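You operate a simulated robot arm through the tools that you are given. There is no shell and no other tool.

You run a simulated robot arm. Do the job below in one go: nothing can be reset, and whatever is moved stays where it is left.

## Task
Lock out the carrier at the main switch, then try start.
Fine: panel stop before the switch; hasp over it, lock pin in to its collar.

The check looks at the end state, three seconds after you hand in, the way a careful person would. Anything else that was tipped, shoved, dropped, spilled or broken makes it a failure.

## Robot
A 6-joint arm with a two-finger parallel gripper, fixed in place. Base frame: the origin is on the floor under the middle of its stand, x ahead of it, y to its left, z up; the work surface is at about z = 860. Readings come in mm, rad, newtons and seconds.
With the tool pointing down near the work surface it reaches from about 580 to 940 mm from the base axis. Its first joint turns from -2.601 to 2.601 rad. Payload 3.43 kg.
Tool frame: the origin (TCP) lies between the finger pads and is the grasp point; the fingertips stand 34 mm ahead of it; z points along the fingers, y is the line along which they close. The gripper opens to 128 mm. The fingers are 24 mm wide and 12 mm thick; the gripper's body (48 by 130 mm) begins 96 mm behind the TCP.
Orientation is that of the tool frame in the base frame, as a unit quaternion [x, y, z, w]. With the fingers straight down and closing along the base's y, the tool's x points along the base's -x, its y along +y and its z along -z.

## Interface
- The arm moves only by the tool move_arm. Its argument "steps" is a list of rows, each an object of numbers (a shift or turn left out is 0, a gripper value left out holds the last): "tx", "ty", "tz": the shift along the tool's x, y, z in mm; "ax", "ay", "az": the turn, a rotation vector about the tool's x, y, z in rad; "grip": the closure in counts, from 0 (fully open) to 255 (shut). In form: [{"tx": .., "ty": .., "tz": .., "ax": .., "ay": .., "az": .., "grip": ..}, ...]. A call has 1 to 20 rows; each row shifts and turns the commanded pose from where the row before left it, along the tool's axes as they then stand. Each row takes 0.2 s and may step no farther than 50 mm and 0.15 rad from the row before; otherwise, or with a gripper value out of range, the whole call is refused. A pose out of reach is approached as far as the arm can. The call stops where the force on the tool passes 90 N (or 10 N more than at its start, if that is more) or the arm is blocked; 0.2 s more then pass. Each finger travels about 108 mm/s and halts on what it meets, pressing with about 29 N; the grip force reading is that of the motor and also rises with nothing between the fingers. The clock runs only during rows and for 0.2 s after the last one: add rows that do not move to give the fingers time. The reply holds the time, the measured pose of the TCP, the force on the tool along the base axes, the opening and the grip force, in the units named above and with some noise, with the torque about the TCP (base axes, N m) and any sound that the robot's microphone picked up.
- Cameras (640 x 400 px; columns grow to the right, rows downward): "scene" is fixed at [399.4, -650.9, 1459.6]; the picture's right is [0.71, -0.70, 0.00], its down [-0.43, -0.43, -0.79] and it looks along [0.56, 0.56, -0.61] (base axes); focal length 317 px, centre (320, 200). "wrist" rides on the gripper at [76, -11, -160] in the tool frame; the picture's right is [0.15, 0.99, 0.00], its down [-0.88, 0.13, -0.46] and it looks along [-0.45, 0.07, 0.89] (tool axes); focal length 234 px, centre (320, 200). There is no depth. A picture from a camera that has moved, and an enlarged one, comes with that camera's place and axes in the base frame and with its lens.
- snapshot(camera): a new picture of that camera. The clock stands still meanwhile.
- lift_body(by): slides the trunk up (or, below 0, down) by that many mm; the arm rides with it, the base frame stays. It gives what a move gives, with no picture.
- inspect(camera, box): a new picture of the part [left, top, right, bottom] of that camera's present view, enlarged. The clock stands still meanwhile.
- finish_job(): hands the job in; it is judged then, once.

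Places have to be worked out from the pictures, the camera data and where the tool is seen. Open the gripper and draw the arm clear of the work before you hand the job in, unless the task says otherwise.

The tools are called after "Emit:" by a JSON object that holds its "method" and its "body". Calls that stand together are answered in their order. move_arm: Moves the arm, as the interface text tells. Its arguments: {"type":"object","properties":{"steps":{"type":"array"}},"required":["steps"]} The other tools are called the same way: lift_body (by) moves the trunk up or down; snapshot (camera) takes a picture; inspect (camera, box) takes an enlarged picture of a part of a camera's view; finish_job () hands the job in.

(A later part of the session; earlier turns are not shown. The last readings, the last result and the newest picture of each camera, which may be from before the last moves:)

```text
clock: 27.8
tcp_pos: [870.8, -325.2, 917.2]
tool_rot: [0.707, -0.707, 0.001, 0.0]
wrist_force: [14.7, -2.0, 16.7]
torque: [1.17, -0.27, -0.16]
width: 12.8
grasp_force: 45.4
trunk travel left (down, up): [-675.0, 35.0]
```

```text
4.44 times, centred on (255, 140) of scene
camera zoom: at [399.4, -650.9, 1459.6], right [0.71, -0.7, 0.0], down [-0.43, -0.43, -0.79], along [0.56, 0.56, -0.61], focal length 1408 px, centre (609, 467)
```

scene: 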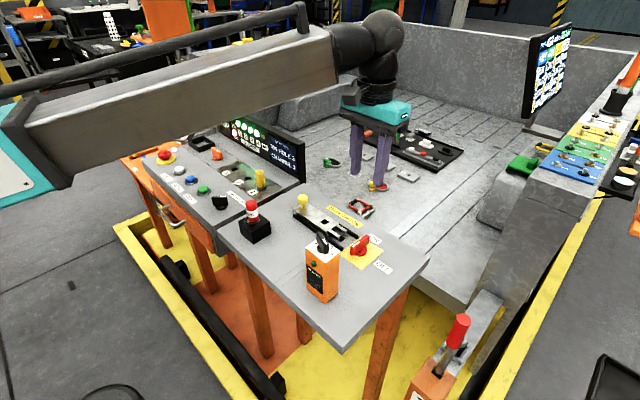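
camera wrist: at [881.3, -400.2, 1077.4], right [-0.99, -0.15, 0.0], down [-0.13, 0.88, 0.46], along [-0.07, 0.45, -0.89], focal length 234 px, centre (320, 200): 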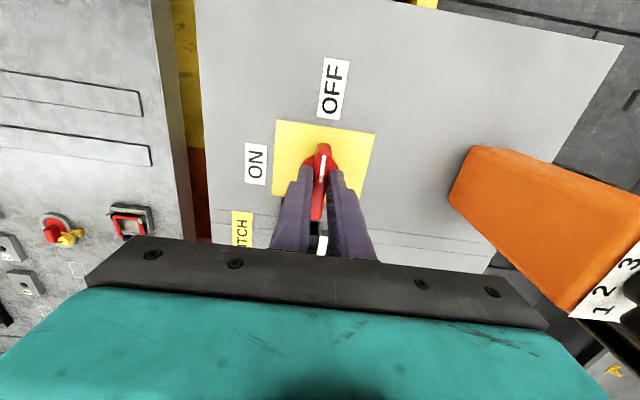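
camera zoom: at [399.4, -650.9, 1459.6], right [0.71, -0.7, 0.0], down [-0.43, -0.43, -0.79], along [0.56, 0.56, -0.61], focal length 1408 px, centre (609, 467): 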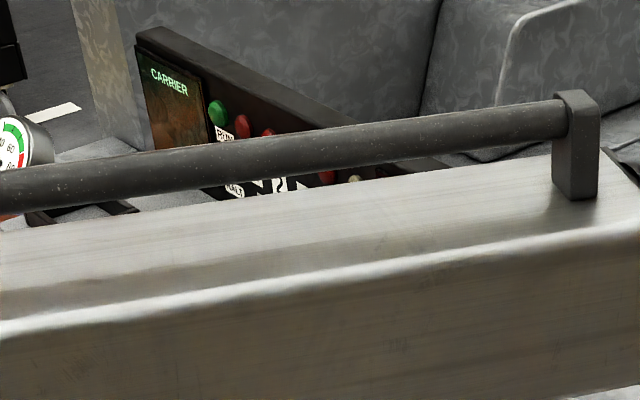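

The white mark now points at OFF and the carrier display is dark. I'll release the handle, rise, and verify.

Emit:
{"method": "move_arm", "body": {"steps": [{"ty": -1.5}, {"grip": 190}, {"grip": 155}, {}, {"tz": -20}, {"tz": -35}, {"tz": -40}, {"tz": -40}, {}]}}

Emit:
{"method": "snapshot", "body": {"camera": "wrist"}}

Emit:
{"method": "inspect", "body": {"camera": "scene", "box": [290, 170, 410, 265]}}

```text
clock: 29.8
tcp_pos: [875.5, -322.5, 1050.4]
tool_rot: [-0.707, 0.708, 0.0, 0.0]
wrist_force: [-0.3, 0.0, -0.2]
torque: [0.0, -0.04, 0.02]
width: 50.4
grasp_force: 0.1
trunk travel left (down, up): [-675.0, 35.0]
```

```text
taken
camera wrist: at [886.4, -398.1, 1211.5], right [-0.99, -0.15, 0.0], down [-0.13, 0.88, 0.46], along [-0.07, 0.45, -0.89], focal length 234 px, centre (320, 200)
```

wrist: 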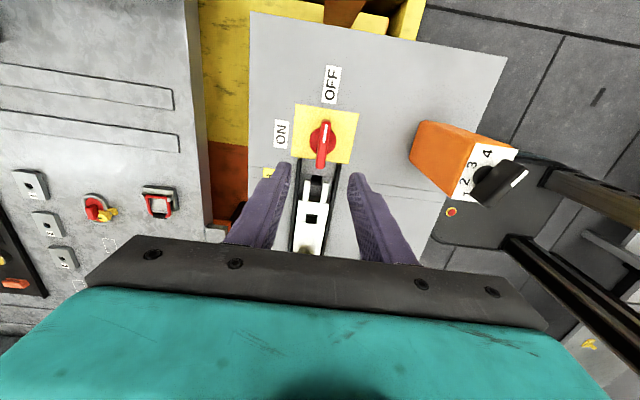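

```text
4.21 times, centred on (350, 218) of scene
camera zoom: at [399.4, -650.9, 1459.6], right [0.71, -0.7, 0.0], down [-0.43, -0.43, -0.79], along [0.56, 0.56, -0.61], focal length 1334 px, centre (194, 126)
```

zoom: 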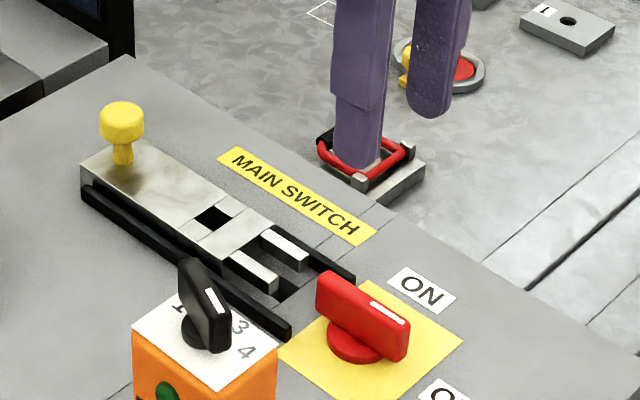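

The switch is at OFF with its handle along y. I'll check the handle's alignment with the hasp fork in this view.

Emit:
{"method": "inspect", "body": {"camera": "wrist", "box": [270, 90, 380, 250]}}

Emit:
{"method": "move_arm", "body": {"steps": [{}]}}

```text
2.50 times, centred on (325, 170) of wrist
camera zoom: at [886.4, -398.1, 1211.5], right [-0.99, -0.15, 0.0], down [-0.13, 0.88, 0.46], along [-0.07, 0.45, -0.89], focal length 585 px, centre (308, 275)
```

zoom: 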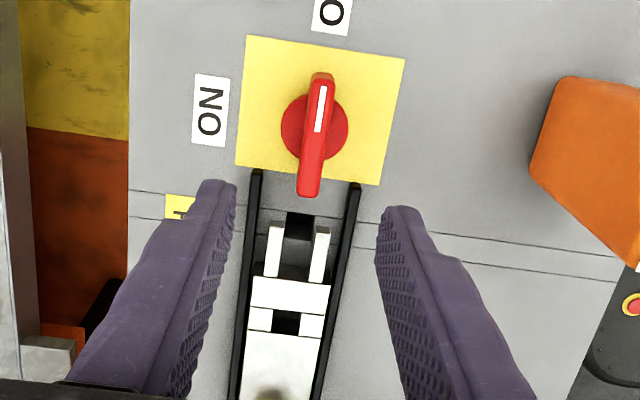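

```text
clock: 30.2
tcp_pos: [874.5, -322.9, 1051.5]
tool_rot: [-0.707, 0.707, 0.0, 0.0]
wrist_force: [0.3, 0.5, 0.4]
torque: [-0.03, 0.01, 0.0]
width: 50.2
grasp_force: 0.1
trunk travel left (down, up): [-675.0, 35.0]
```

The handle lines up with the fork. Next I'll move over the yellow hasp knob, keeping the fingers closing along x.

Emit:
{"method": "move_arm", "body": {"steps": [{"tx": -43.7, "ty": 0.8}, {"tx": -43.7, "ty": 0.8}, {"tx": -43.7, "ty": 0.8}, {"tx": -43.7, "ty": 0.8}, {"tx": -43.7, "ty": 0.8}, {"tz": 40}, {"tz": 40}, {}, {}]}}

Emit:
{"method": "snapshot", "body": {"camera": "wrist"}}

Emit:
{"method": "inspect", "body": {"camera": "scene", "box": [250, 130, 390, 250]}}

```text
clock: 32.2
tcp_pos: [864.7, -107.3, 972.0]
tool_rot: [0.707, -0.707, 0.0, 0.0]
wrist_force: [0.5, -0.1, 0.8]
torque: [-0.01, 0.05, -0.01]
width: 49.9
grasp_force: 0.0
trunk travel left (down, up): [-675.0, 35.0]
```

```text
taken
camera wrist: at [877.4, -182.9, 1131.5], right [-0.99, -0.15, 0.0], down [-0.13, 0.88, 0.46], along [-0.07, 0.45, -0.89], focal length 234 px, centre (320, 200)
```

wrist: 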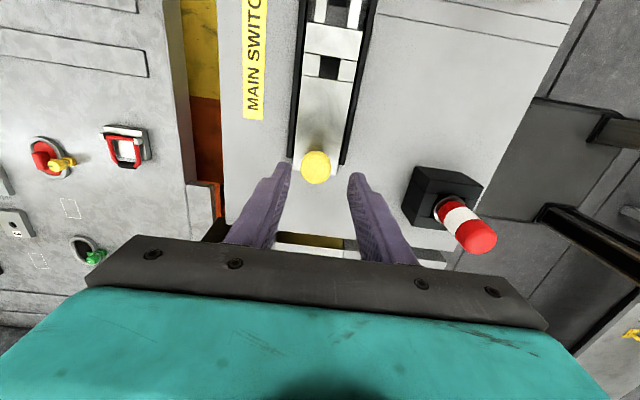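

```text
3.33 times, centred on (320, 190) of scene
camera zoom: at [399.4, -650.9, 1459.6], right [0.71, -0.7, 0.0], down [-0.43, -0.43, -0.79], along [0.56, 0.56, -0.61], focal length 1056 px, centre (320, 233)
```

zoom: 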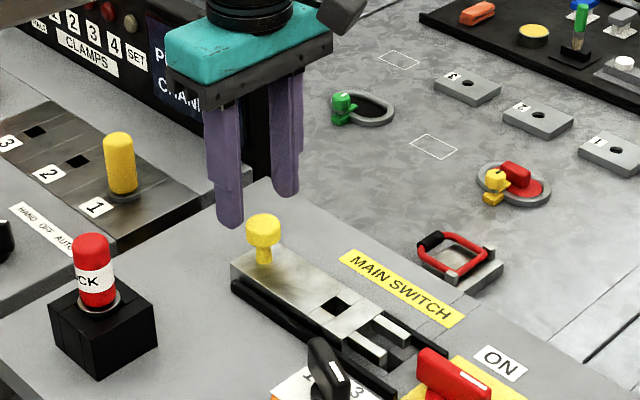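

The knob sits about 4.5 mm to +x of the TCP and is otherwise aligned. I'll correct, descend to z≈918 and close on it.

Emit:
{"method": "move_arm", "body": {"steps": [{"ty": -4.5, "tz": 10}, {"tz": 22}, {"tz": 22}, {}, {"grip": 200}, {"grip": 255}, {}, {}]}}

Emit:
{"method": "inspect", "body": {"camera": "scene", "box": [250, 130, 390, 250]}}

```text
clock: 34.0
tcp_pos: [870.3, -108.0, 918.0]
tool_rot: [-0.707, 0.707, 0.001, -0.001]
wrist_force: [-7.9, -0.2, -4.4]
torque: [-0.08, 0.07, 0.02]
width: 29.2
grasp_force: 44.6
trunk travel left (down, up): [-675.0, 35.0]
```

```text
3.33 times, centred on (320, 190) of scene
camera zoom: at [399.4, -650.9, 1459.6], right [0.71, -0.7, 0.0], down [-0.43, -0.43, -0.79], along [0.56, 0.56, -0.61], focal length 1056 px, centre (320, 233)
```

zoom: 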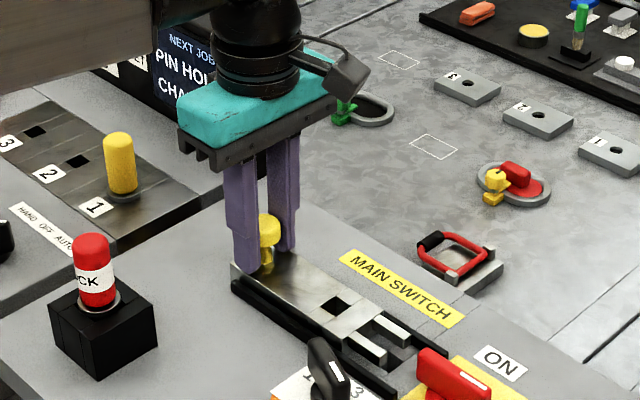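

The knob is gripped (29 mm). I'll slide it toward the switch in small steps and watch the force.

Emit:
{"method": "move_arm", "body": {"steps": [{"tx": 6}, {"tx": 8}, {"tx": 8}, {"tx": 8}, {}]}}

Emit:
{"method": "inspect", "body": {"camera": "scene", "box": [250, 130, 390, 250]}}

```text
clock: 35.2
tcp_pos: [870.4, -137.8, 917.6]
tool_rot: [-0.707, 0.707, 0.001, -0.001]
wrist_force: [-18.5, 0.4, -12.1]
torque: [0.27, 0.09, 0.04]
width: 29.2
grasp_force: 45.1
trunk travel left (down, up): [-675.0, 35.0]
```

```text
3.33 times, centred on (320, 190) of scene
camera zoom: at [399.4, -650.9, 1459.6], right [0.71, -0.7, 0.0], down [-0.43, -0.43, -0.79], along [0.56, 0.56, -0.61], focal length 1056 px, centre (320, 233)
```

zoom: 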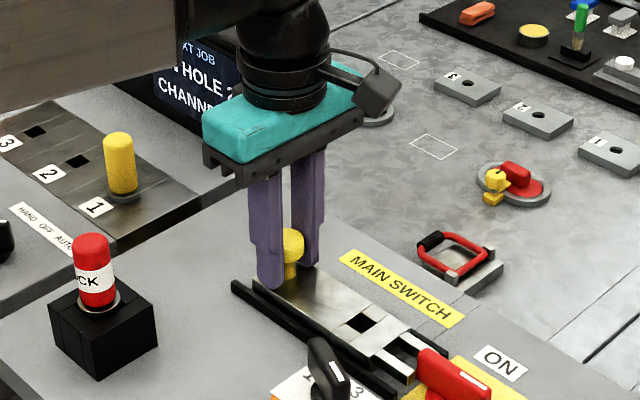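

The slide moves easily. I'll ease the x bias and continue.

Emit:
{"method": "move_arm", "body": {"steps": [{"tx": 6, "ty": 1}, {"tx": 7, "ty": 1}, {"tx": 7}, {}]}}

Emit:
{"method": "inspect", "body": {"camera": "scene", "box": [290, 180, 390, 260]}}

Emit:
{"method": "snapshot", "body": {"camera": "wrist"}}

```text
clock: 36.2
tcp_pos: [870.1, -159.5, 917.5]
tool_rot: [0.707, -0.707, -0.001, 0.001]
wrist_force: [-14.2, -1.3, -14.1]
torque: [0.47, 0.27, 0.06]
width: 29.5
grasp_force: 45.1
trunk travel left (down, up): [-675.0, 35.0]
```

```text
5.00 times, centred on (340, 220) of scene
camera zoom: at [399.4, -650.9, 1459.6], right [0.71, -0.7, 0.0], down [-0.43, -0.43, -0.79], along [0.56, 0.56, -0.61], focal length 1584 px, centre (220, 100)
```

zoom: 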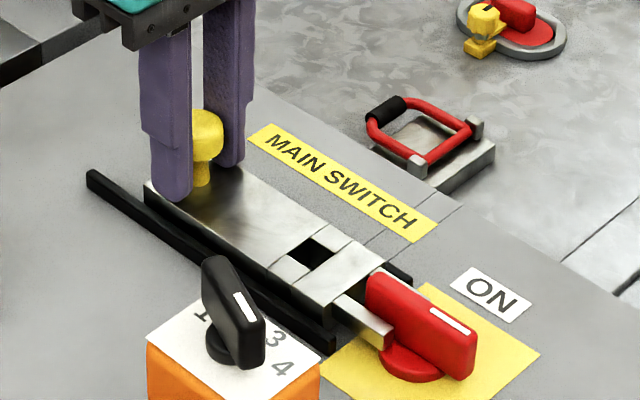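

```text
taken
camera wrist: at [881.8, -234.8, 1077.3], right [-0.99, -0.15, 0.0], down [-0.13, 0.88, 0.46], along [-0.07, 0.45, -0.89], focal length 234 px, centre (320, 200)
```

wrist: 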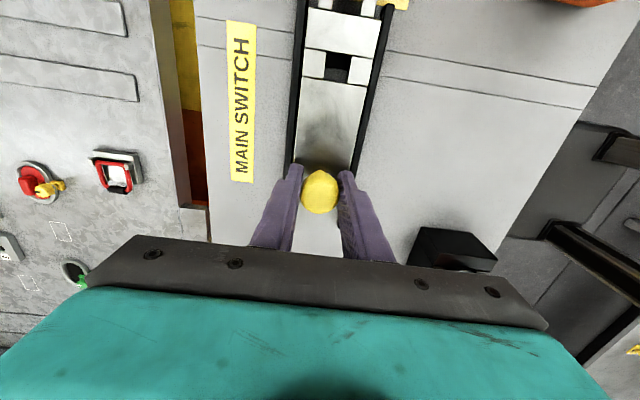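

Emit:
{"method": "inspect", "body": {"camera": "wrist", "box": [280, 0, 400, 110]}}

Emit:
{"method": "inspect", "body": {"camera": "scene", "box": [330, 215, 390, 260]}}

```text
3.64 times, centred on (340, 55) of wrist
camera zoom: at [881.8, -234.8, 1077.3], right [-0.99, -0.15, 0.0], down [-0.13, 0.88, 0.46], along [-0.07, 0.45, -0.89], focal length 852 px, centre (247, 727)
```

zoom: 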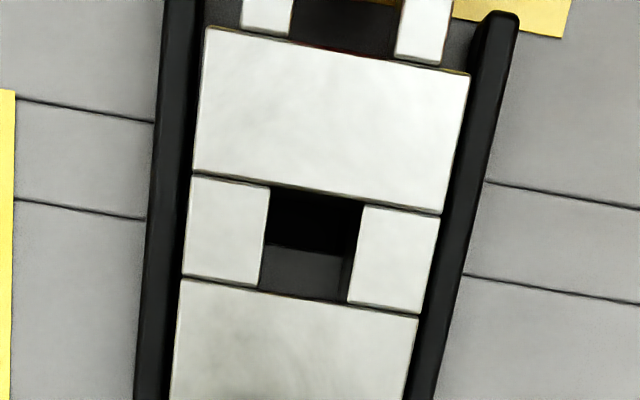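

```text
8.89 times, centred on (360, 238) of scene
camera zoom: at [399.4, -650.9, 1459.6], right [0.71, -0.7, 0.0], down [-0.43, -0.43, -0.79], along [0.56, 0.56, -0.61], focal length 2816 px, centre (-36, -133)
```

zoom: 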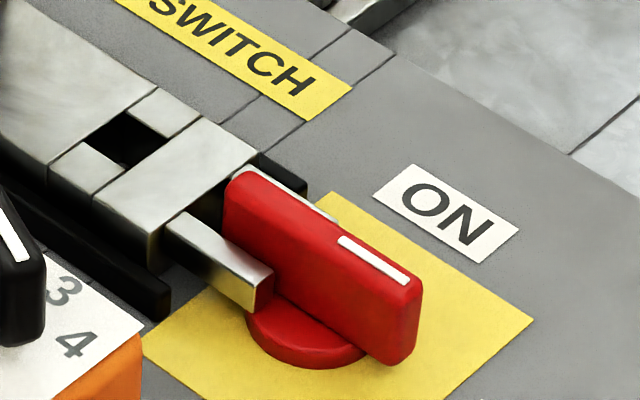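

Through the slide hole I can see the edge of the table hole, and about 9.5 mm more travel is needed. I'll continue carefully, watching for a stop.

Emit:
{"method": "move_arm", "body": {"steps": [{"tx": 4, "ty": 1}, {"tx": 3, "ty": 0.5}, {"tx": 2.5}, {}, {}]}}

Emit:
{"method": "inspect", "body": {"camera": "wrist", "box": [280, 0, 400, 110]}}

Emit:
{"method": "inspect", "body": {"camera": "scene", "box": [330, 215, 390, 260]}}

```text
clock: 37.4
tcp_pos: [869.9, -166.2, 915.9]
tool_rot: [-0.706, 0.708, 0.0, 0.002]
wrist_force: [5.4, 1.6, -4.3]
torque: [0.39, -0.11, 0.11]
width: 29.7
grasp_force: 45.0
trunk travel left (down, up): [-675.0, 35.0]
```

```text
3.64 times, centred on (340, 55) of wrist
camera zoom: at [881.2, -241.5, 1077.4], right [-0.99, -0.15, 0.0], down [-0.13, 0.88, 0.46], along [-0.07, 0.45, -0.89], focal length 852 px, centre (247, 727)
```

zoom: 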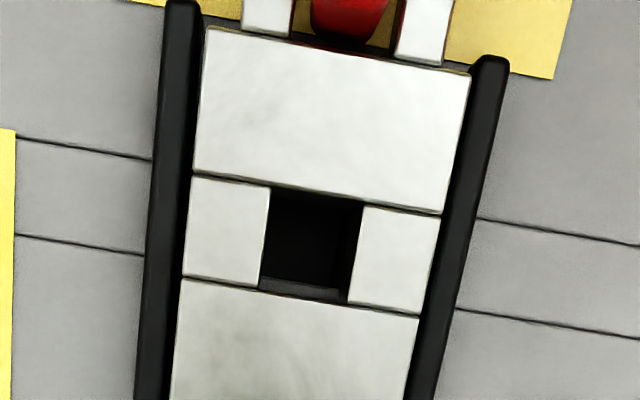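

```text
8.89 times, centred on (360, 238) of scene
camera zoom: at [399.4, -650.9, 1459.6], right [0.71, -0.7, 0.0], down [-0.43, -0.43, -0.79], along [0.56, 0.56, -0.61], focal length 2816 px, centre (-36, -133)
```

zoom: 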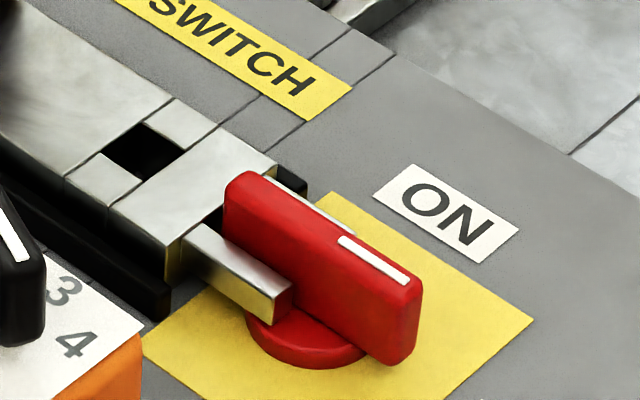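

About 2.6 mm remains to align the two holes.

Emit:
{"method": "move_arm", "body": {"steps": [{"tx": 1.5}, {"tx": 1.2}, {}, {}]}}

Emit:
{"method": "inspect", "body": {"camera": "wrist", "box": [280, 0, 400, 110]}}

```text
clock: 38.4
tcp_pos: [869.3, -170.1, 917.4]
tool_rot: [-0.707, 0.707, 0.0, 0.0]
wrist_force: [9.0, 2.2, -2.0]
torque: [0.05, -0.1, 0.01]
width: 29.3
grasp_force: 45.2
trunk travel left (down, up): [-675.0, 35.0]
```

```text
3.64 times, centred on (340, 55) of wrist
camera zoom: at [881.5, -244.1, 1077.4], right [-0.99, -0.15, 0.0], down [-0.13, 0.88, 0.46], along [-0.07, 0.45, -0.89], focal length 852 px, centre (247, 727)
```

zoom: 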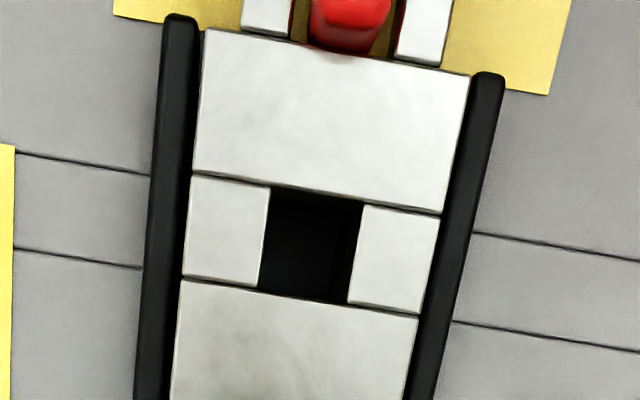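

The slide and table holes are aligned (both at y≈-254). I'll release the knob, rise and check that nothing moved.

Emit:
{"method": "move_arm", "body": {"steps": [{"grip": 200}, {"grip": 140}, {}, {"tz": -25}, {"tz": -40}, {"tz": -40}, {"tz": -40}, {}, {}]}}

Emit:
{"method": "snapshot", "body": {"camera": "wrist"}}

Emit:
{"method": "inspect", "body": {"camera": "wrist", "box": [270, 20, 400, 180]}}

Emit:
{"method": "inspect", "body": {"camera": "scene", "box": [290, 180, 390, 260]}}

```text
clock: 40.4
tcp_pos: [869.1, -171.0, 1061.8]
tool_rot: [-0.707, 0.707, 0.0, 0.0]
wrist_force: [0.2, 0.2, -0.4]
torque: [0.01, 0.02, 0.0]
width: 57.6
grasp_force: 0.1
trunk travel left (down, up): [-675.0, 35.0]
```

```text
taken
camera wrist: at [880.6, -245.7, 1221.5], right [-0.99, -0.15, 0.0], down [-0.13, 0.88, 0.46], along [-0.07, 0.45, -0.89], focal length 234 px, centre (320, 200)
```

wrist: 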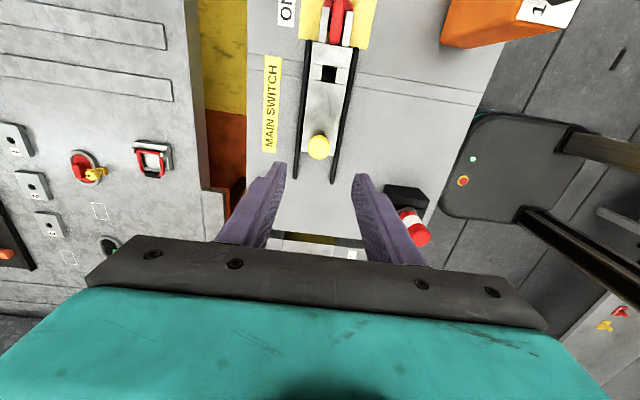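

```text
2.50 times, centred on (335, 100) of wrist
camera zoom: at [880.6, -245.7, 1221.5], right [-0.99, -0.15, 0.0], down [-0.13, 0.88, 0.46], along [-0.07, 0.45, -0.89], focal length 585 px, centre (282, 450)
```

zoom: 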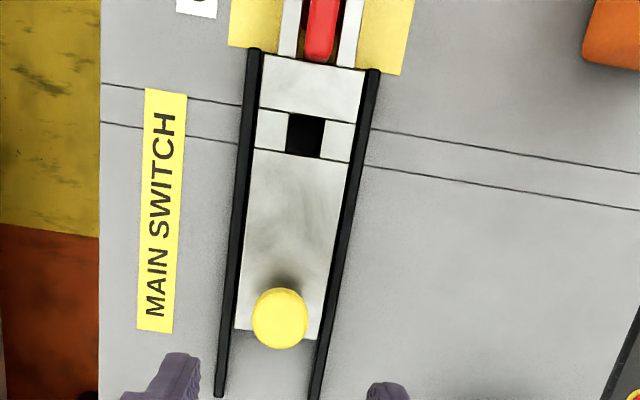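

```text
5.00 times, centred on (340, 220) of scene
camera zoom: at [399.4, -650.9, 1459.6], right [0.71, -0.7, 0.0], down [-0.43, -0.43, -0.79], along [0.56, 0.56, -0.61], focal length 1584 px, centre (220, 100)
```

zoom: 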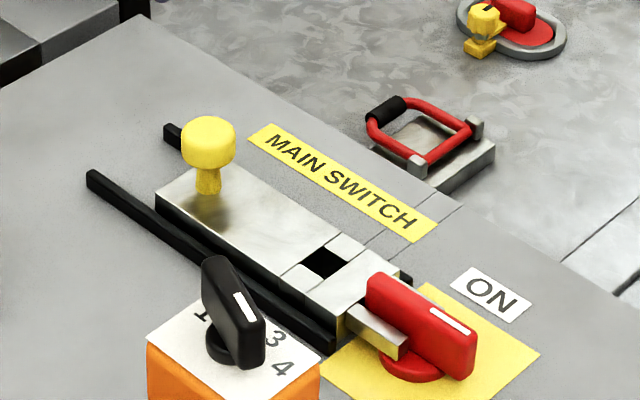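

The slide stayed put with the holes aligned to within about 0.6 mm, and the prongs straddle the handle. The lock pin triangulates to an axis near (719.5,-77), with its top at z≈964 and collar at z≈897. I'll go above it for a check.

Emit:
{"method": "move_arm", "body": {"steps": [{"tx": -19, "ty": 30, "tz": 6}, {"tx": -19, "ty": 30, "tz": 6}, {"tx": -19, "ty": 30, "tz": 6}, {"tx": -19, "ty": 30, "tz": 6}, {"tx": -18.5, "ty": 29.5, "tz": 6}, {}, {}, {}]}}

Emit:
{"method": "snapshot", "body": {"camera": "wrist"}}

Emit:
{"method": "inspect", "body": {"camera": "scene", "box": [190, 120, 330, 260]}}

```text
clock: 42.2
tcp_pos: [719.0, -74.5, 1034.9]
tool_rot: [-0.707, 0.707, 0.001, -0.001]
wrist_force: [-0.4, 0.2, 0.5]
torque: [0.02, 0.0, -0.02]
width: 57.7
grasp_force: 0.0
trunk travel left (down, up): [-675.0, 35.0]
```

```text
taken
camera wrist: at [730.5, -150.3, 1194.4], right [-0.99, -0.15, 0.0], down [-0.13, 0.88, 0.46], along [-0.07, 0.45, -0.89], focal length 234 px, centre (320, 200)
```

wrist: 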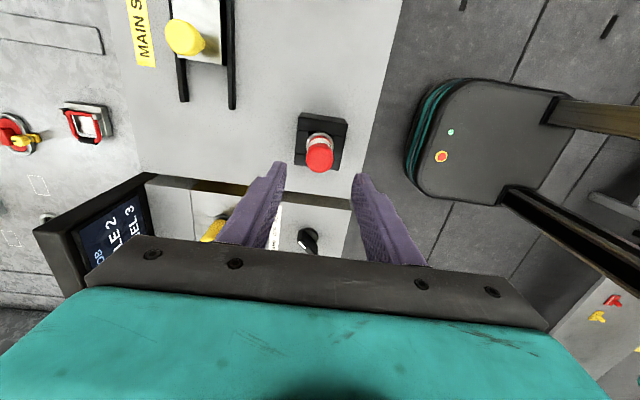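

```text
2.86 times, centred on (260, 190) of scene
camera zoom: at [399.4, -650.9, 1459.6], right [0.71, -0.7, 0.0], down [-0.43, -0.43, -0.79], along [0.56, 0.56, -0.61], focal length 905 px, centre (491, 229)
```

zoom: 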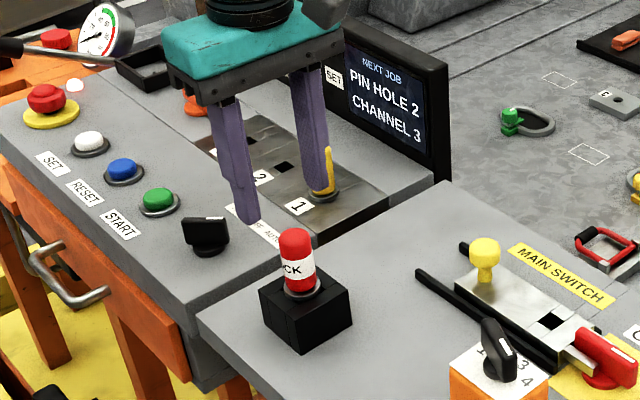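

Emit:
{"method": "inspect", "body": {"camera": "wrist", "box": [270, 90, 370, 200]}}

```text
3.64 times, centred on (320, 145) of wrist
camera zoom: at [730.5, -150.3, 1194.4], right [-0.99, -0.15, 0.0], down [-0.13, 0.88, 0.46], along [-0.07, 0.45, -0.89], focal length 852 px, centre (320, 400)
```

zoom: 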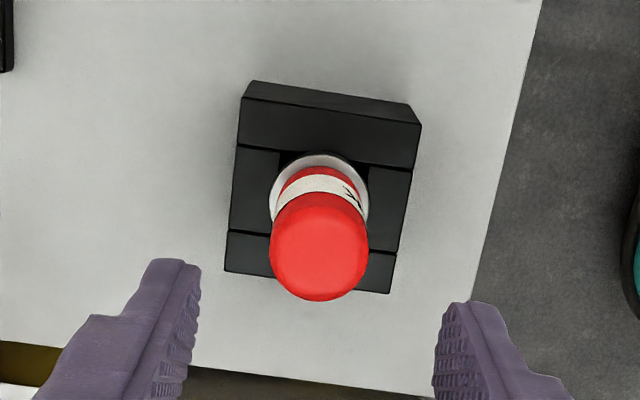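

The pin axis is about 3 mm toward -y of the TCP and x is fine. I'll correct, descend to TCP z≈938 and grip the handle.

Emit:
{"method": "move_arm", "body": {"steps": [{"tx": 3.2, "tz": 35}, {"tz": 35}, {"tz": 26}, {}, {"grip": 180}, {"grip": 215}, {"grip": 255}, {}, {}]}}

Emit:
{"method": "inspect", "body": {"camera": "scene", "box": [190, 140, 310, 260]}}

Emit:
{"method": "snapshot", "body": {"camera": "wrist"}}

```text
clock: 44.2
tcp_pos: [717.9, -79.8, 939.4]
tool_rot: [0.707, -0.707, 0.0, 0.0]
wrist_force: [-0.9, 0.0, 4.8]
torque: [-0.04, 0.13, -0.02]
width: 33.0
grasp_force: 29.1
trunk travel left (down, up): [-675.0, 35.0]
```

```text
3.33 times, centred on (250, 200) of scene
camera zoom: at [399.4, -650.9, 1459.6], right [0.71, -0.7, 0.0], down [-0.43, -0.43, -0.79], along [0.56, 0.56, -0.61], focal length 1056 px, centre (553, 200)
```

zoom: 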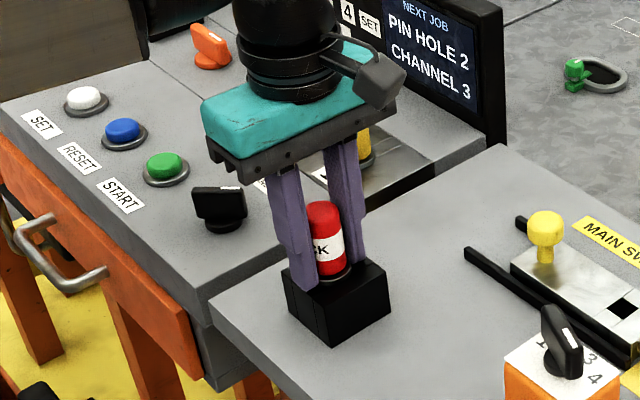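

```text
taken
camera wrist: at [728.8, -154.4, 1098.8], right [-0.99, -0.15, 0.0], down [-0.13, 0.88, 0.46], along [-0.07, 0.45, -0.89], focal length 234 px, centre (320, 200)
```

wrist: 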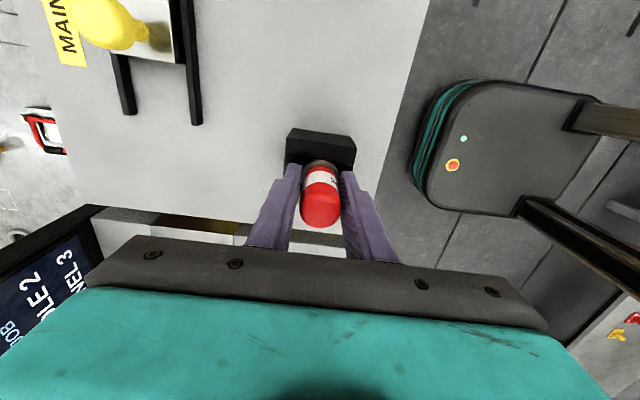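

The grip stopped at 33.0 mm. I'll look closely to confirm the fingers are holding the red handle and not the collar or block.

Emit:
{"method": "inspect", "body": {"camera": "wrist", "box": [270, 110, 380, 250]}}

Emit:
{"method": "inspect", "body": {"camera": "scene", "box": [225, 180, 285, 240]}}

Emit:
{"method": "move_arm", "body": {"steps": [{}, {}]}}

```text
2.86 times, centred on (325, 180) of wrist
camera zoom: at [728.8, -154.4, 1098.8], right [-0.99, -0.15, 0.0], down [-0.13, 0.88, 0.46], along [-0.07, 0.45, -0.89], focal length 669 px, centre (306, 257)
```

zoom: 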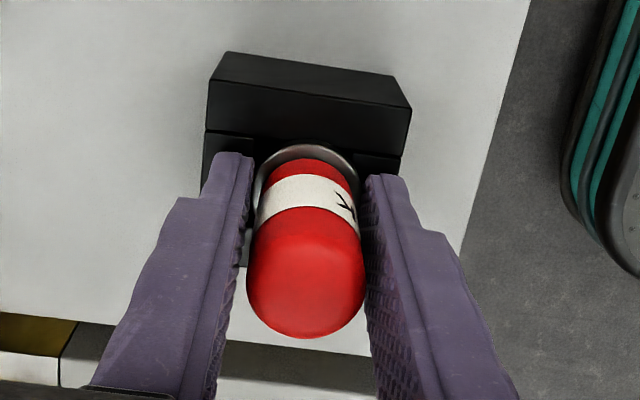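

```text
6.67 times, centred on (255, 210) of scene
camera zoom: at [399.4, -650.9, 1459.6], right [0.71, -0.7, 0.0], down [-0.43, -0.43, -0.79], along [0.56, 0.56, -0.61], focal length 2112 px, centre (753, 133)
```

zoom: 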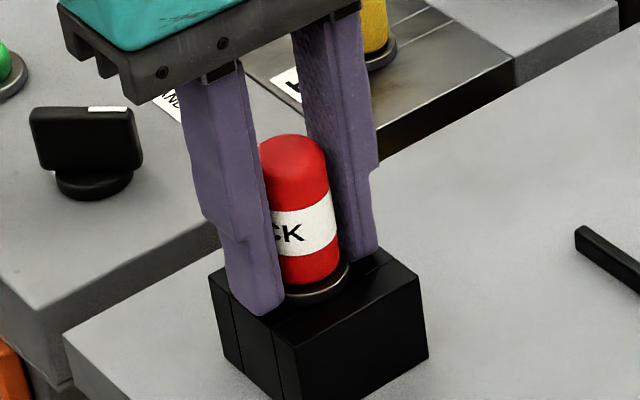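

```text
clock: 44.8
tcp_pos: [717.4, -78.7, 937.8]
tool_rot: [0.707, -0.707, 0.0, 0.0]
wrist_force: [-0.6, -1.6, 6.4]
torque: [-0.05, 0.13, 0.03]
width: 32.7
grasp_force: 29.0
trunk travel left (down, up): [-675.0, 35.0]
```

The fingertips appear to be on the metal collar, with a gap at the red handle. I'll open, rise about 14 mm and regrip on the handle proper.

Emit:
{"method": "move_arm", "body": {"steps": [{"grip": 175}, {"grip": 140}, {}, {"tz": -7}, {"tz": -7}, {}, {"grip": 180}, {"grip": 215}, {"grip": 255}, {}, {}]}}

Emit:
{"method": "inspect", "body": {"camera": "scene", "box": [225, 180, 285, 240]}}

Emit:
{"method": "inspect", "body": {"camera": "wrist", "box": [270, 110, 380, 250]}}

```text
clock: 47.2
tcp_pos: [718.7, -78.6, 951.1]
tool_rot: [0.707, -0.707, 0.0, 0.0]
wrist_force: [0.2, 0.4, -0.8]
torque: [-0.02, -0.05, -0.01]
width: 26.9
grasp_force: 28.9
trunk travel left (down, up): [-675.0, 35.0]
```

```text
6.67 times, centred on (255, 210) of scene
camera zoom: at [399.4, -650.9, 1459.6], right [0.71, -0.7, 0.0], down [-0.43, -0.43, -0.79], along [0.56, 0.56, -0.61], focal length 2112 px, centre (753, 133)
```

zoom: 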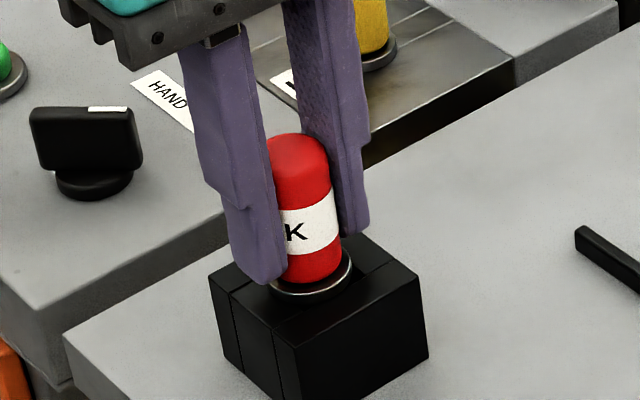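

```text
2.86 times, centred on (325, 180) of wrist
camera zoom: at [729.9, -154.1, 1112.2], right [-0.99, -0.15, 0.0], down [-0.13, 0.88, 0.46], along [-0.07, 0.45, -0.89], focal length 669 px, centre (306, 257)
```

zoom: 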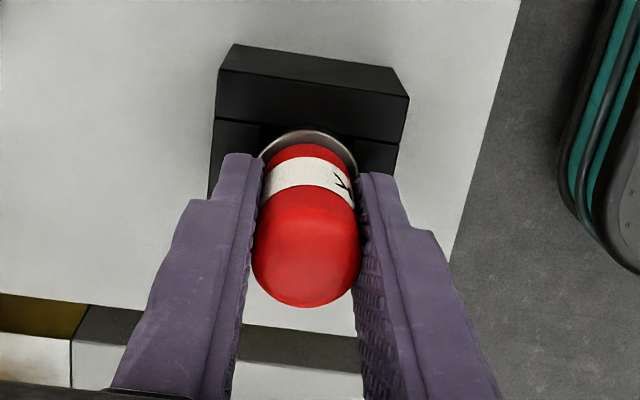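

Now the grip is on the red handle (26.9 mm), above the collar. I'll lift straight up slowly.

Emit:
{"method": "move_arm", "body": {"steps": [{"tz": -5}, {"tz": -10}, {"tz": -15}, {"tz": -20}, {"tz": -20}, {"tz": -20}, {"tz": -20}, {}]}}

Emit:
{"method": "inspect", "body": {"camera": "scene", "box": [190, 120, 310, 250]}}

Emit:
{"method": "snapshot", "body": {"camera": "wrist"}}

```text
clock: 49.0
tcp_pos: [720.2, -79.5, 1060.8]
tool_rot: [-0.707, 0.707, 0.0, 0.001]
wrist_force: [0.3, -0.6, -1.7]
torque: [0.01, 0.0, 0.01]
width: 27.0
grasp_force: 28.5
trunk travel left (down, up): [-675.0, 35.0]
```

```text
3.08 times, centred on (250, 185) of scene
camera zoom: at [399.4, -650.9, 1459.6], right [0.71, -0.7, 0.0], down [-0.43, -0.43, -0.79], along [0.56, 0.56, -0.61], focal length 975 px, centre (535, 246)
```

zoom: 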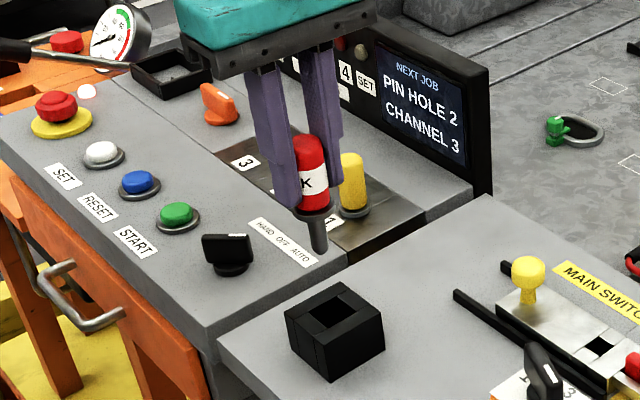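

```text
taken
camera wrist: at [731.1, -153.6, 1221.2], right [-0.99, -0.15, 0.0], down [-0.13, 0.88, 0.46], along [-0.07, 0.45, -0.89], focal length 234 px, centre (320, 200)
```

wrist: 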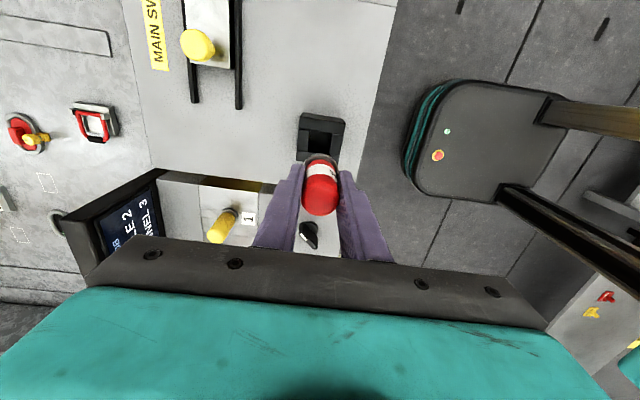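

The pin is out of its rack. I'll inspect the shaft to find its length and tilt in the grip.

Emit:
{"method": "inspect", "body": {"camera": "scene", "box": [225, 150, 275, 210]}}

Emit:
{"method": "inspect", "body": {"camera": "wrist", "box": [270, 100, 380, 240]}}

```text
6.67 times, centred on (250, 180) of scene
camera zoom: at [399.4, -650.9, 1459.6], right [0.71, -0.7, 0.0], down [-0.43, -0.43, -0.79], along [0.56, 0.56, -0.61], focal length 2112 px, centre (787, 333)
```

zoom: 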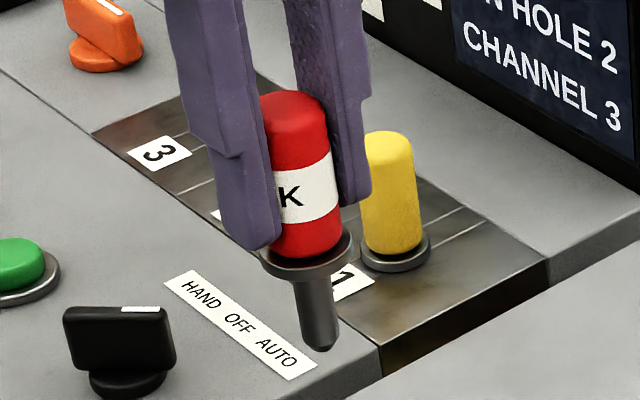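

```text
2.86 times, centred on (325, 170) of wrist
camera zoom: at [731.1, -153.6, 1221.2], right [-0.99, -0.15, 0.0], down [-0.13, 0.88, 0.46], along [-0.07, 0.45, -0.89], focal length 669 px, centre (306, 286)
```

zoom: 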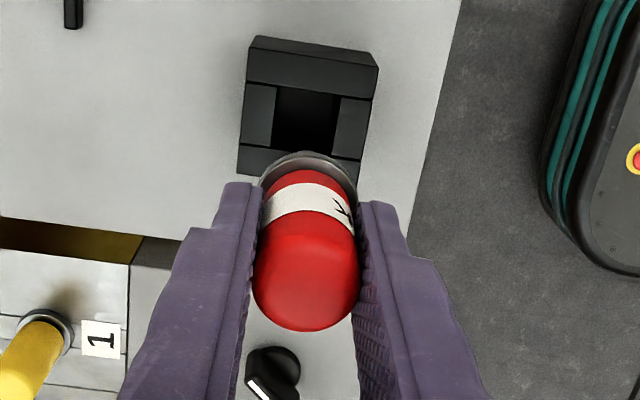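

The shaft is about 16 mm thick and 38 mm long with a chamfered tip, held straight. I'll carry it at this height to above the hasp hole near (870,-254).

Emit:
{"method": "move_arm", "body": {"steps": [{"tx": 22, "ty": -18.7}, {"tx": 22, "ty": -18.7}, {"tx": 22, "ty": -18.7}, {"tx": 22, "ty": -18.7}, {"tx": 22, "ty": -18.7}, {"tx": 22, "ty": -18.7}, {"tx": 22, "ty": -18.7}, {"tx": 21.5, "ty": -18.7}, {}, {}, {}]}}

Emit:
{"method": "snapshot", "body": {"camera": "wrist"}}

Emit:
{"method": "inspect", "body": {"camera": "scene", "box": [280, 130, 400, 260]}}

```text
clock: 51.4
tcp_pos: [866.9, -254.6, 1060.7]
tool_rot: [-0.707, 0.707, 0.0, 0.0]
wrist_force: [-0.5, -0.7, -0.6]
torque: [-0.01, 0.02, 0.0]
width: 27.2
grasp_force: 29.3
trunk travel left (down, up): [-675.0, 35.0]
```

```text
taken
camera wrist: at [878.0, -329.7, 1221.0], right [-0.99, -0.15, 0.0], down [-0.13, 0.88, 0.46], along [-0.07, 0.45, -0.89], focal length 234 px, centre (320, 200)
```

wrist: 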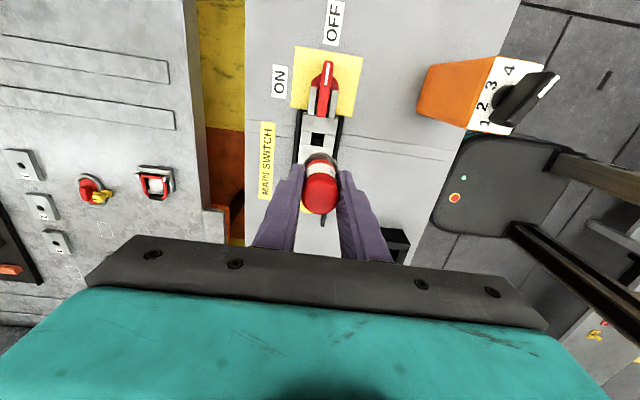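

```text
3.08 times, centred on (340, 195) of scene
camera zoom: at [399.4, -650.9, 1459.6], right [0.71, -0.7, 0.0], down [-0.43, -0.43, -0.79], along [0.56, 0.56, -0.61], focal length 975 px, centre (258, 215)
```

zoom: 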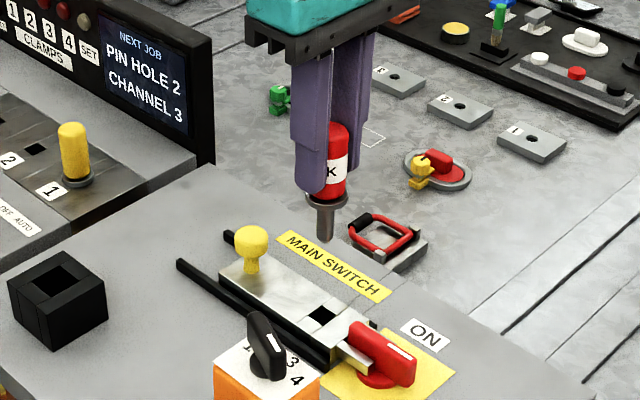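

Emit:
{"method": "inspect", "body": {"camera": "wrist", "box": [270, 80, 370, 220]}}

```text
2.86 times, centred on (320, 150) of wrist
camera zoom: at [878.0, -329.7, 1221.0], right [-0.99, -0.15, 0.0], down [-0.13, 0.88, 0.46], along [-0.07, 0.45, -0.89], focal length 669 px, centre (320, 343)
```

zoom: 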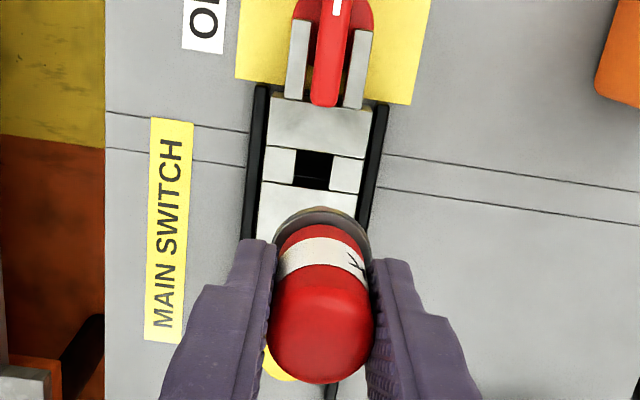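

The hole is about 3 mm toward +x of the pin axis. I'll correct and descend until the tip is just above the hasp plate.

Emit:
{"method": "move_arm", "body": {"steps": [{"ty": -3.2, "tx": -0.8}, {"tz": 30}, {"tz": 30}, {"tz": 18}, {}, {}]}}

Emit:
{"method": "inspect", "body": {"camera": "scene", "box": [310, 180, 380, 250]}}

Emit:
{"method": "inspect", "body": {"camera": "wrist", "box": [270, 80, 370, 220]}}

```text
clock: 52.8
tcp_pos: [870.2, -253.3, 982.6]
tool_rot: [0.707, -0.707, 0.001, -0.001]
wrist_force: [-0.7, 0.4, -1.0]
torque: [0.01, 0.02, 0.02]
width: 27.0
grasp_force: 28.8
trunk travel left (down, up): [-675.0, 35.0]
```

```text
5.71 times, centred on (345, 215) of scene
camera zoom: at [399.4, -650.9, 1459.6], right [0.71, -0.7, 0.0], down [-0.43, -0.43, -0.79], along [0.56, 0.56, -0.61], focal length 1810 px, centre (177, 114)
```

zoom: 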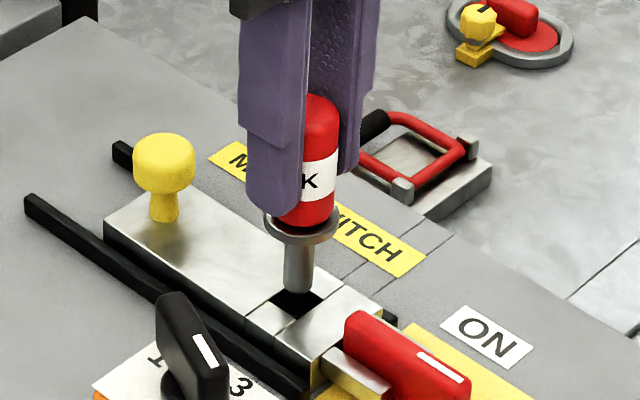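

```text
2.86 times, centred on (320, 150) of wrist
camera zoom: at [882.7, -328.5, 1142.1], right [-0.99, -0.15, 0.0], down [-0.13, 0.88, 0.46], along [-0.07, 0.45, -0.89], focal length 669 px, centre (320, 343)
```

zoom: 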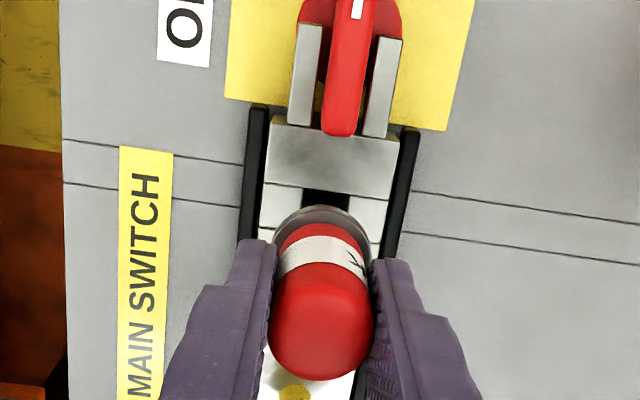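

The tip is right over the hole. Hole and pin agree in y, and the pin should go about 1.2 mm toward -x. I'll nudge it and begin lowering in small steps while watching forces.

Emit:
{"method": "move_arm", "body": {"steps": [{"ty": 1.2}, {"tz": 5}, {"tz": 4}, {"tz": 3}, {}]}}

Emit:
{"method": "inspect", "body": {"camera": "scene", "box": [320, 200, 370, 250]}}

```text
clock: 54.0
tcp_pos: [869.3, -252.4, 970.1]
tool_rot: [-0.707, 0.707, 0.001, 0.0]
wrist_force: [-0.1, 0.5, -1.3]
torque: [-0.04, 0.0, 0.03]
width: 27.0
grasp_force: 28.9
trunk travel left (down, up): [-675.0, 35.0]
```

```text
8.00 times, centred on (345, 225) of scene
camera zoom: at [399.4, -650.9, 1459.6], right [0.71, -0.7, 0.0], down [-0.43, -0.43, -0.79], along [0.56, 0.56, -0.61], focal length 2534 px, centre (120, 0)
```

zoom: 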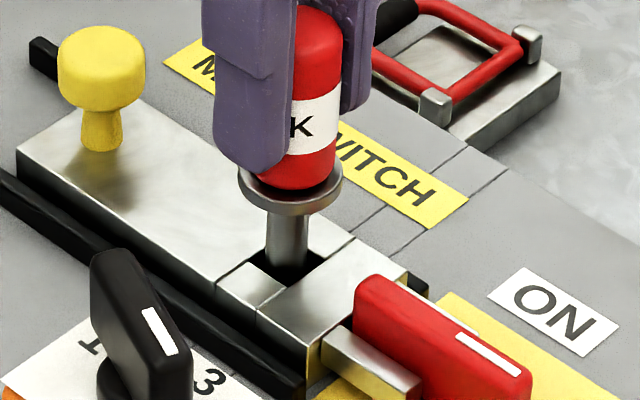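

The tip is entering the hole with no contact force. I'll continue lowering.

Emit:
{"method": "move_arm", "body": {"steps": [{"tz": 4}, {"tz": 4}, {"tz": 4}, {"tz": 4}, {}]}}

```text
clock: 55.2
tcp_pos: [870.9, -253.3, 956.4]
tool_rot: [-0.707, 0.707, 0.0, 0.0]
wrist_force: [-0.2, 0.1, -0.7]
torque: [0.0, 0.02, -0.01]
width: 26.9
grasp_force: 28.7
trunk travel left (down, up): [-675.0, 35.0]
```

Emit:
{"method": "move_arm", "body": {"steps": [{"tz": 4}, {"tz": 4}, {"tz": 4}, {"tz": 3}, {}]}}

Emit:
{"method": "inspect", "body": {"camera": "scene", "box": [320, 200, 370, 250]}}

```text
clock: 56.4
tcp_pos: [868.9, -253.8, 941.7]
tool_rot: [-0.707, 0.707, 0.0, 0.0]
wrist_force: [-0.2, 0.7, -0.3]
torque: [0.03, -0.02, -0.01]
width: 25.8
grasp_force: 28.9
trunk travel left (down, up): [-675.0, 35.0]
```

```text
8.00 times, centred on (345, 225) of scene
camera zoom: at [399.4, -650.9, 1459.6], right [0.71, -0.7, 0.0], down [-0.43, -0.43, -0.79], along [0.56, 0.56, -0.61], focal length 2534 px, centre (120, 0)
```

zoom: 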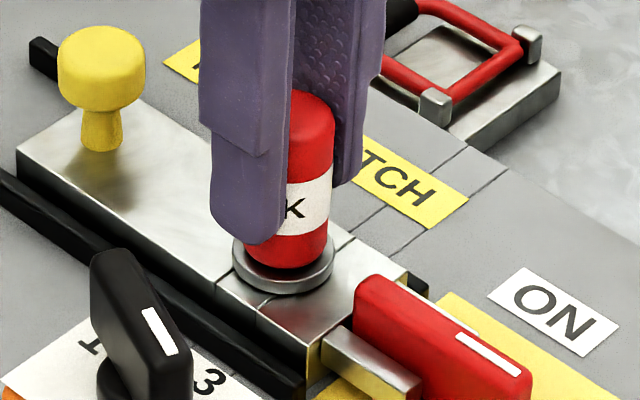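

The collar is almost seated. I'll lower the last millimetres until contact force shows.

Emit:
{"method": "move_arm", "body": {"steps": [{"tz": 2}, {"tz": 2}, {"tz": 2}, {}]}}

Emit:
{"method": "inspect", "body": {"camera": "scene", "box": [320, 200, 370, 250]}}

```text
clock: 57.4
tcp_pos: [867.6, -252.9, 939.6]
tool_rot: [0.707, -0.707, 0.004, -0.002]
wrist_force: [3.5, -2.7, 39.6]
torque: [-0.02, 0.29, 0.0]
width: 26.3
grasp_force: 29.0
trunk travel left (down, up): [-675.0, 35.0]
```

```text
8.00 times, centred on (345, 225) of scene
camera zoom: at [399.4, -650.9, 1459.6], right [0.71, -0.7, 0.0], down [-0.43, -0.43, -0.79], along [0.56, 0.56, -0.61], focal length 2534 px, centre (120, 0)
```

zoom: 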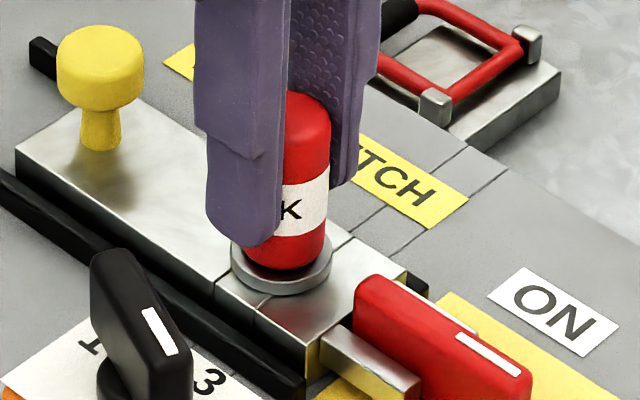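

Contact force is 40 N. I'll zoom in to check that the collar is flush on the plate.

Emit:
{"method": "inspect", "body": {"camera": "scene", "box": [330, 220, 360, 245]}}

Emit:
{"method": "snapshot", "body": {"camera": "wrist"}}

Emit:
{"method": "inspect", "body": {"camera": "wrist", "box": [270, 80, 370, 220]}}

```text
16.00 times, centred on (345, 232) of scene
camera zoom: at [399.4, -650.9, 1459.6], right [0.71, -0.7, 0.0], down [-0.43, -0.43, -0.79], along [0.56, 0.56, -0.61], focal length 5068 px, centre (-80, -320)
```

zoom: 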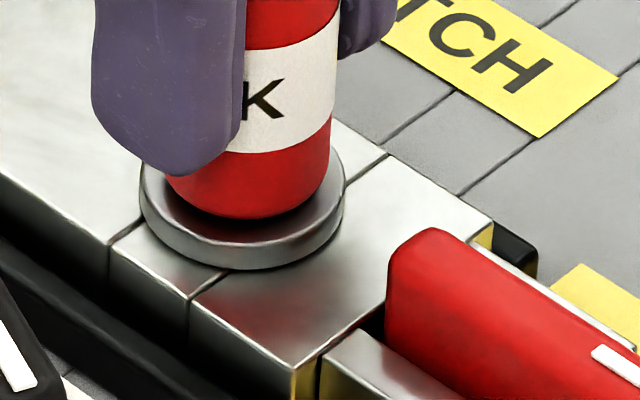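

```text
taken
camera wrist: at [878.6, -327.5, 1100.0], right [-0.99, -0.15, -0.01], down [-0.13, 0.88, 0.45], along [-0.06, 0.45, -0.89], focal length 234 px, centre (320, 200)
```

wrist: 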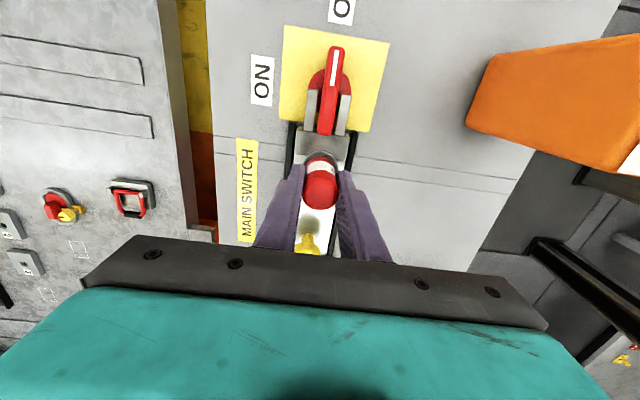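

```text
2.86 times, centred on (320, 150) of wrist
camera zoom: at [878.6, -327.5, 1100.0], right [-0.99, -0.15, -0.01], down [-0.13, 0.88, 0.45], along [-0.06, 0.45, -0.89], focal length 669 px, centre (320, 343)
```

zoom: 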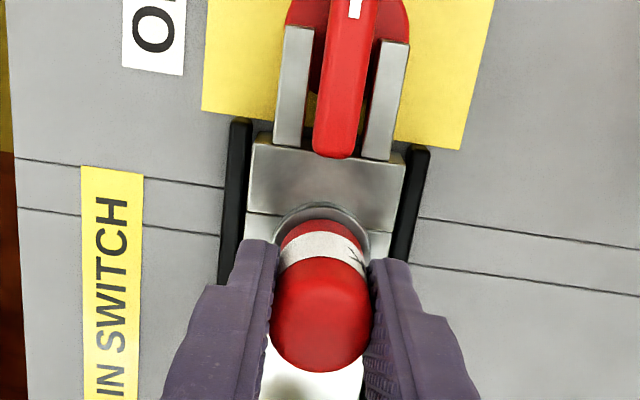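

The collar sits flat on the hasp plate. I'll relieve the press force, open, and rise straight up.

Emit:
{"method": "move_arm", "body": {"steps": [{"tz": -2}, {"tz": -1.5}, {"grip": 215}, {"grip": 180}, {"grip": 140}, {}, {"tz": -20}, {"tz": -35}, {"tz": -45}, {"tz": -45}, {}]}}

Emit:
{"method": "snapshot", "body": {"camera": "wrist"}}

Emit:
{"method": "inspect", "body": {"camera": "scene", "box": [310, 190, 380, 255]}}

Emit:
{"method": "snapshot", "body": {"camera": "scene"}}

```text
clock: 59.8
tcp_pos: [869.6, -253.4, 1083.3]
tool_rot: [0.707, -0.707, 0.001, 0.0]
wrist_force: [0.1, 0.7, -0.5]
torque: [0.01, 0.0, 0.02]
width: 58.0
grasp_force: 0.1
trunk travel left (down, up): [-675.0, 35.0]
```

```text
taken
camera wrist: at [880.8, -328.5, 1243.2], right [-0.99, -0.15, 0.0], down [-0.13, 0.88, 0.46], along [-0.07, 0.45, -0.89], focal length 234 px, centre (320, 200)
```

wrist: 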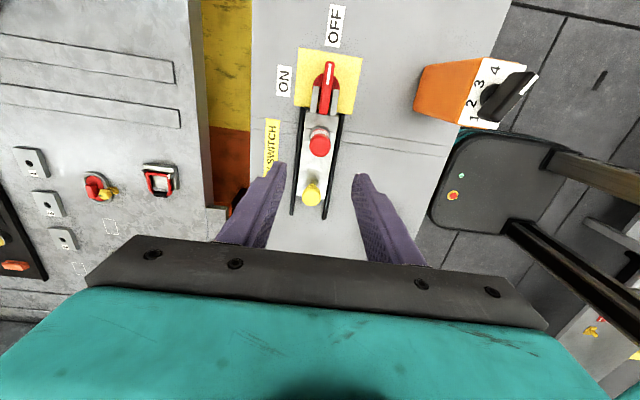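

```text
6.15 times, centred on (345, 222) of scene
camera zoom: at [399.4, -650.9, 1459.6], right [0.71, -0.7, 0.0], down [-0.43, -0.43, -0.79], along [0.56, 0.56, -0.61], focal length 1949 px, centre (166, 62)
```

zoom: 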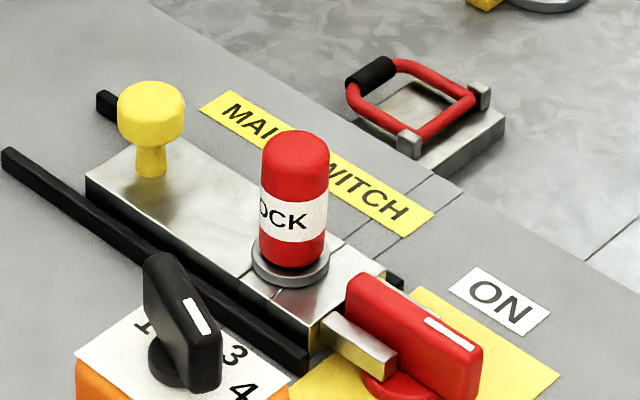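

```text
taken
```

scene: 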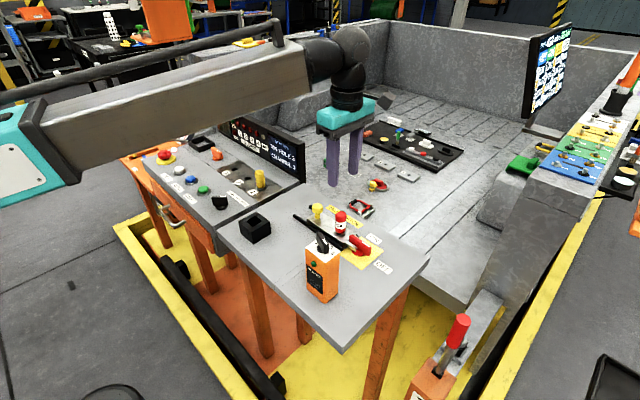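

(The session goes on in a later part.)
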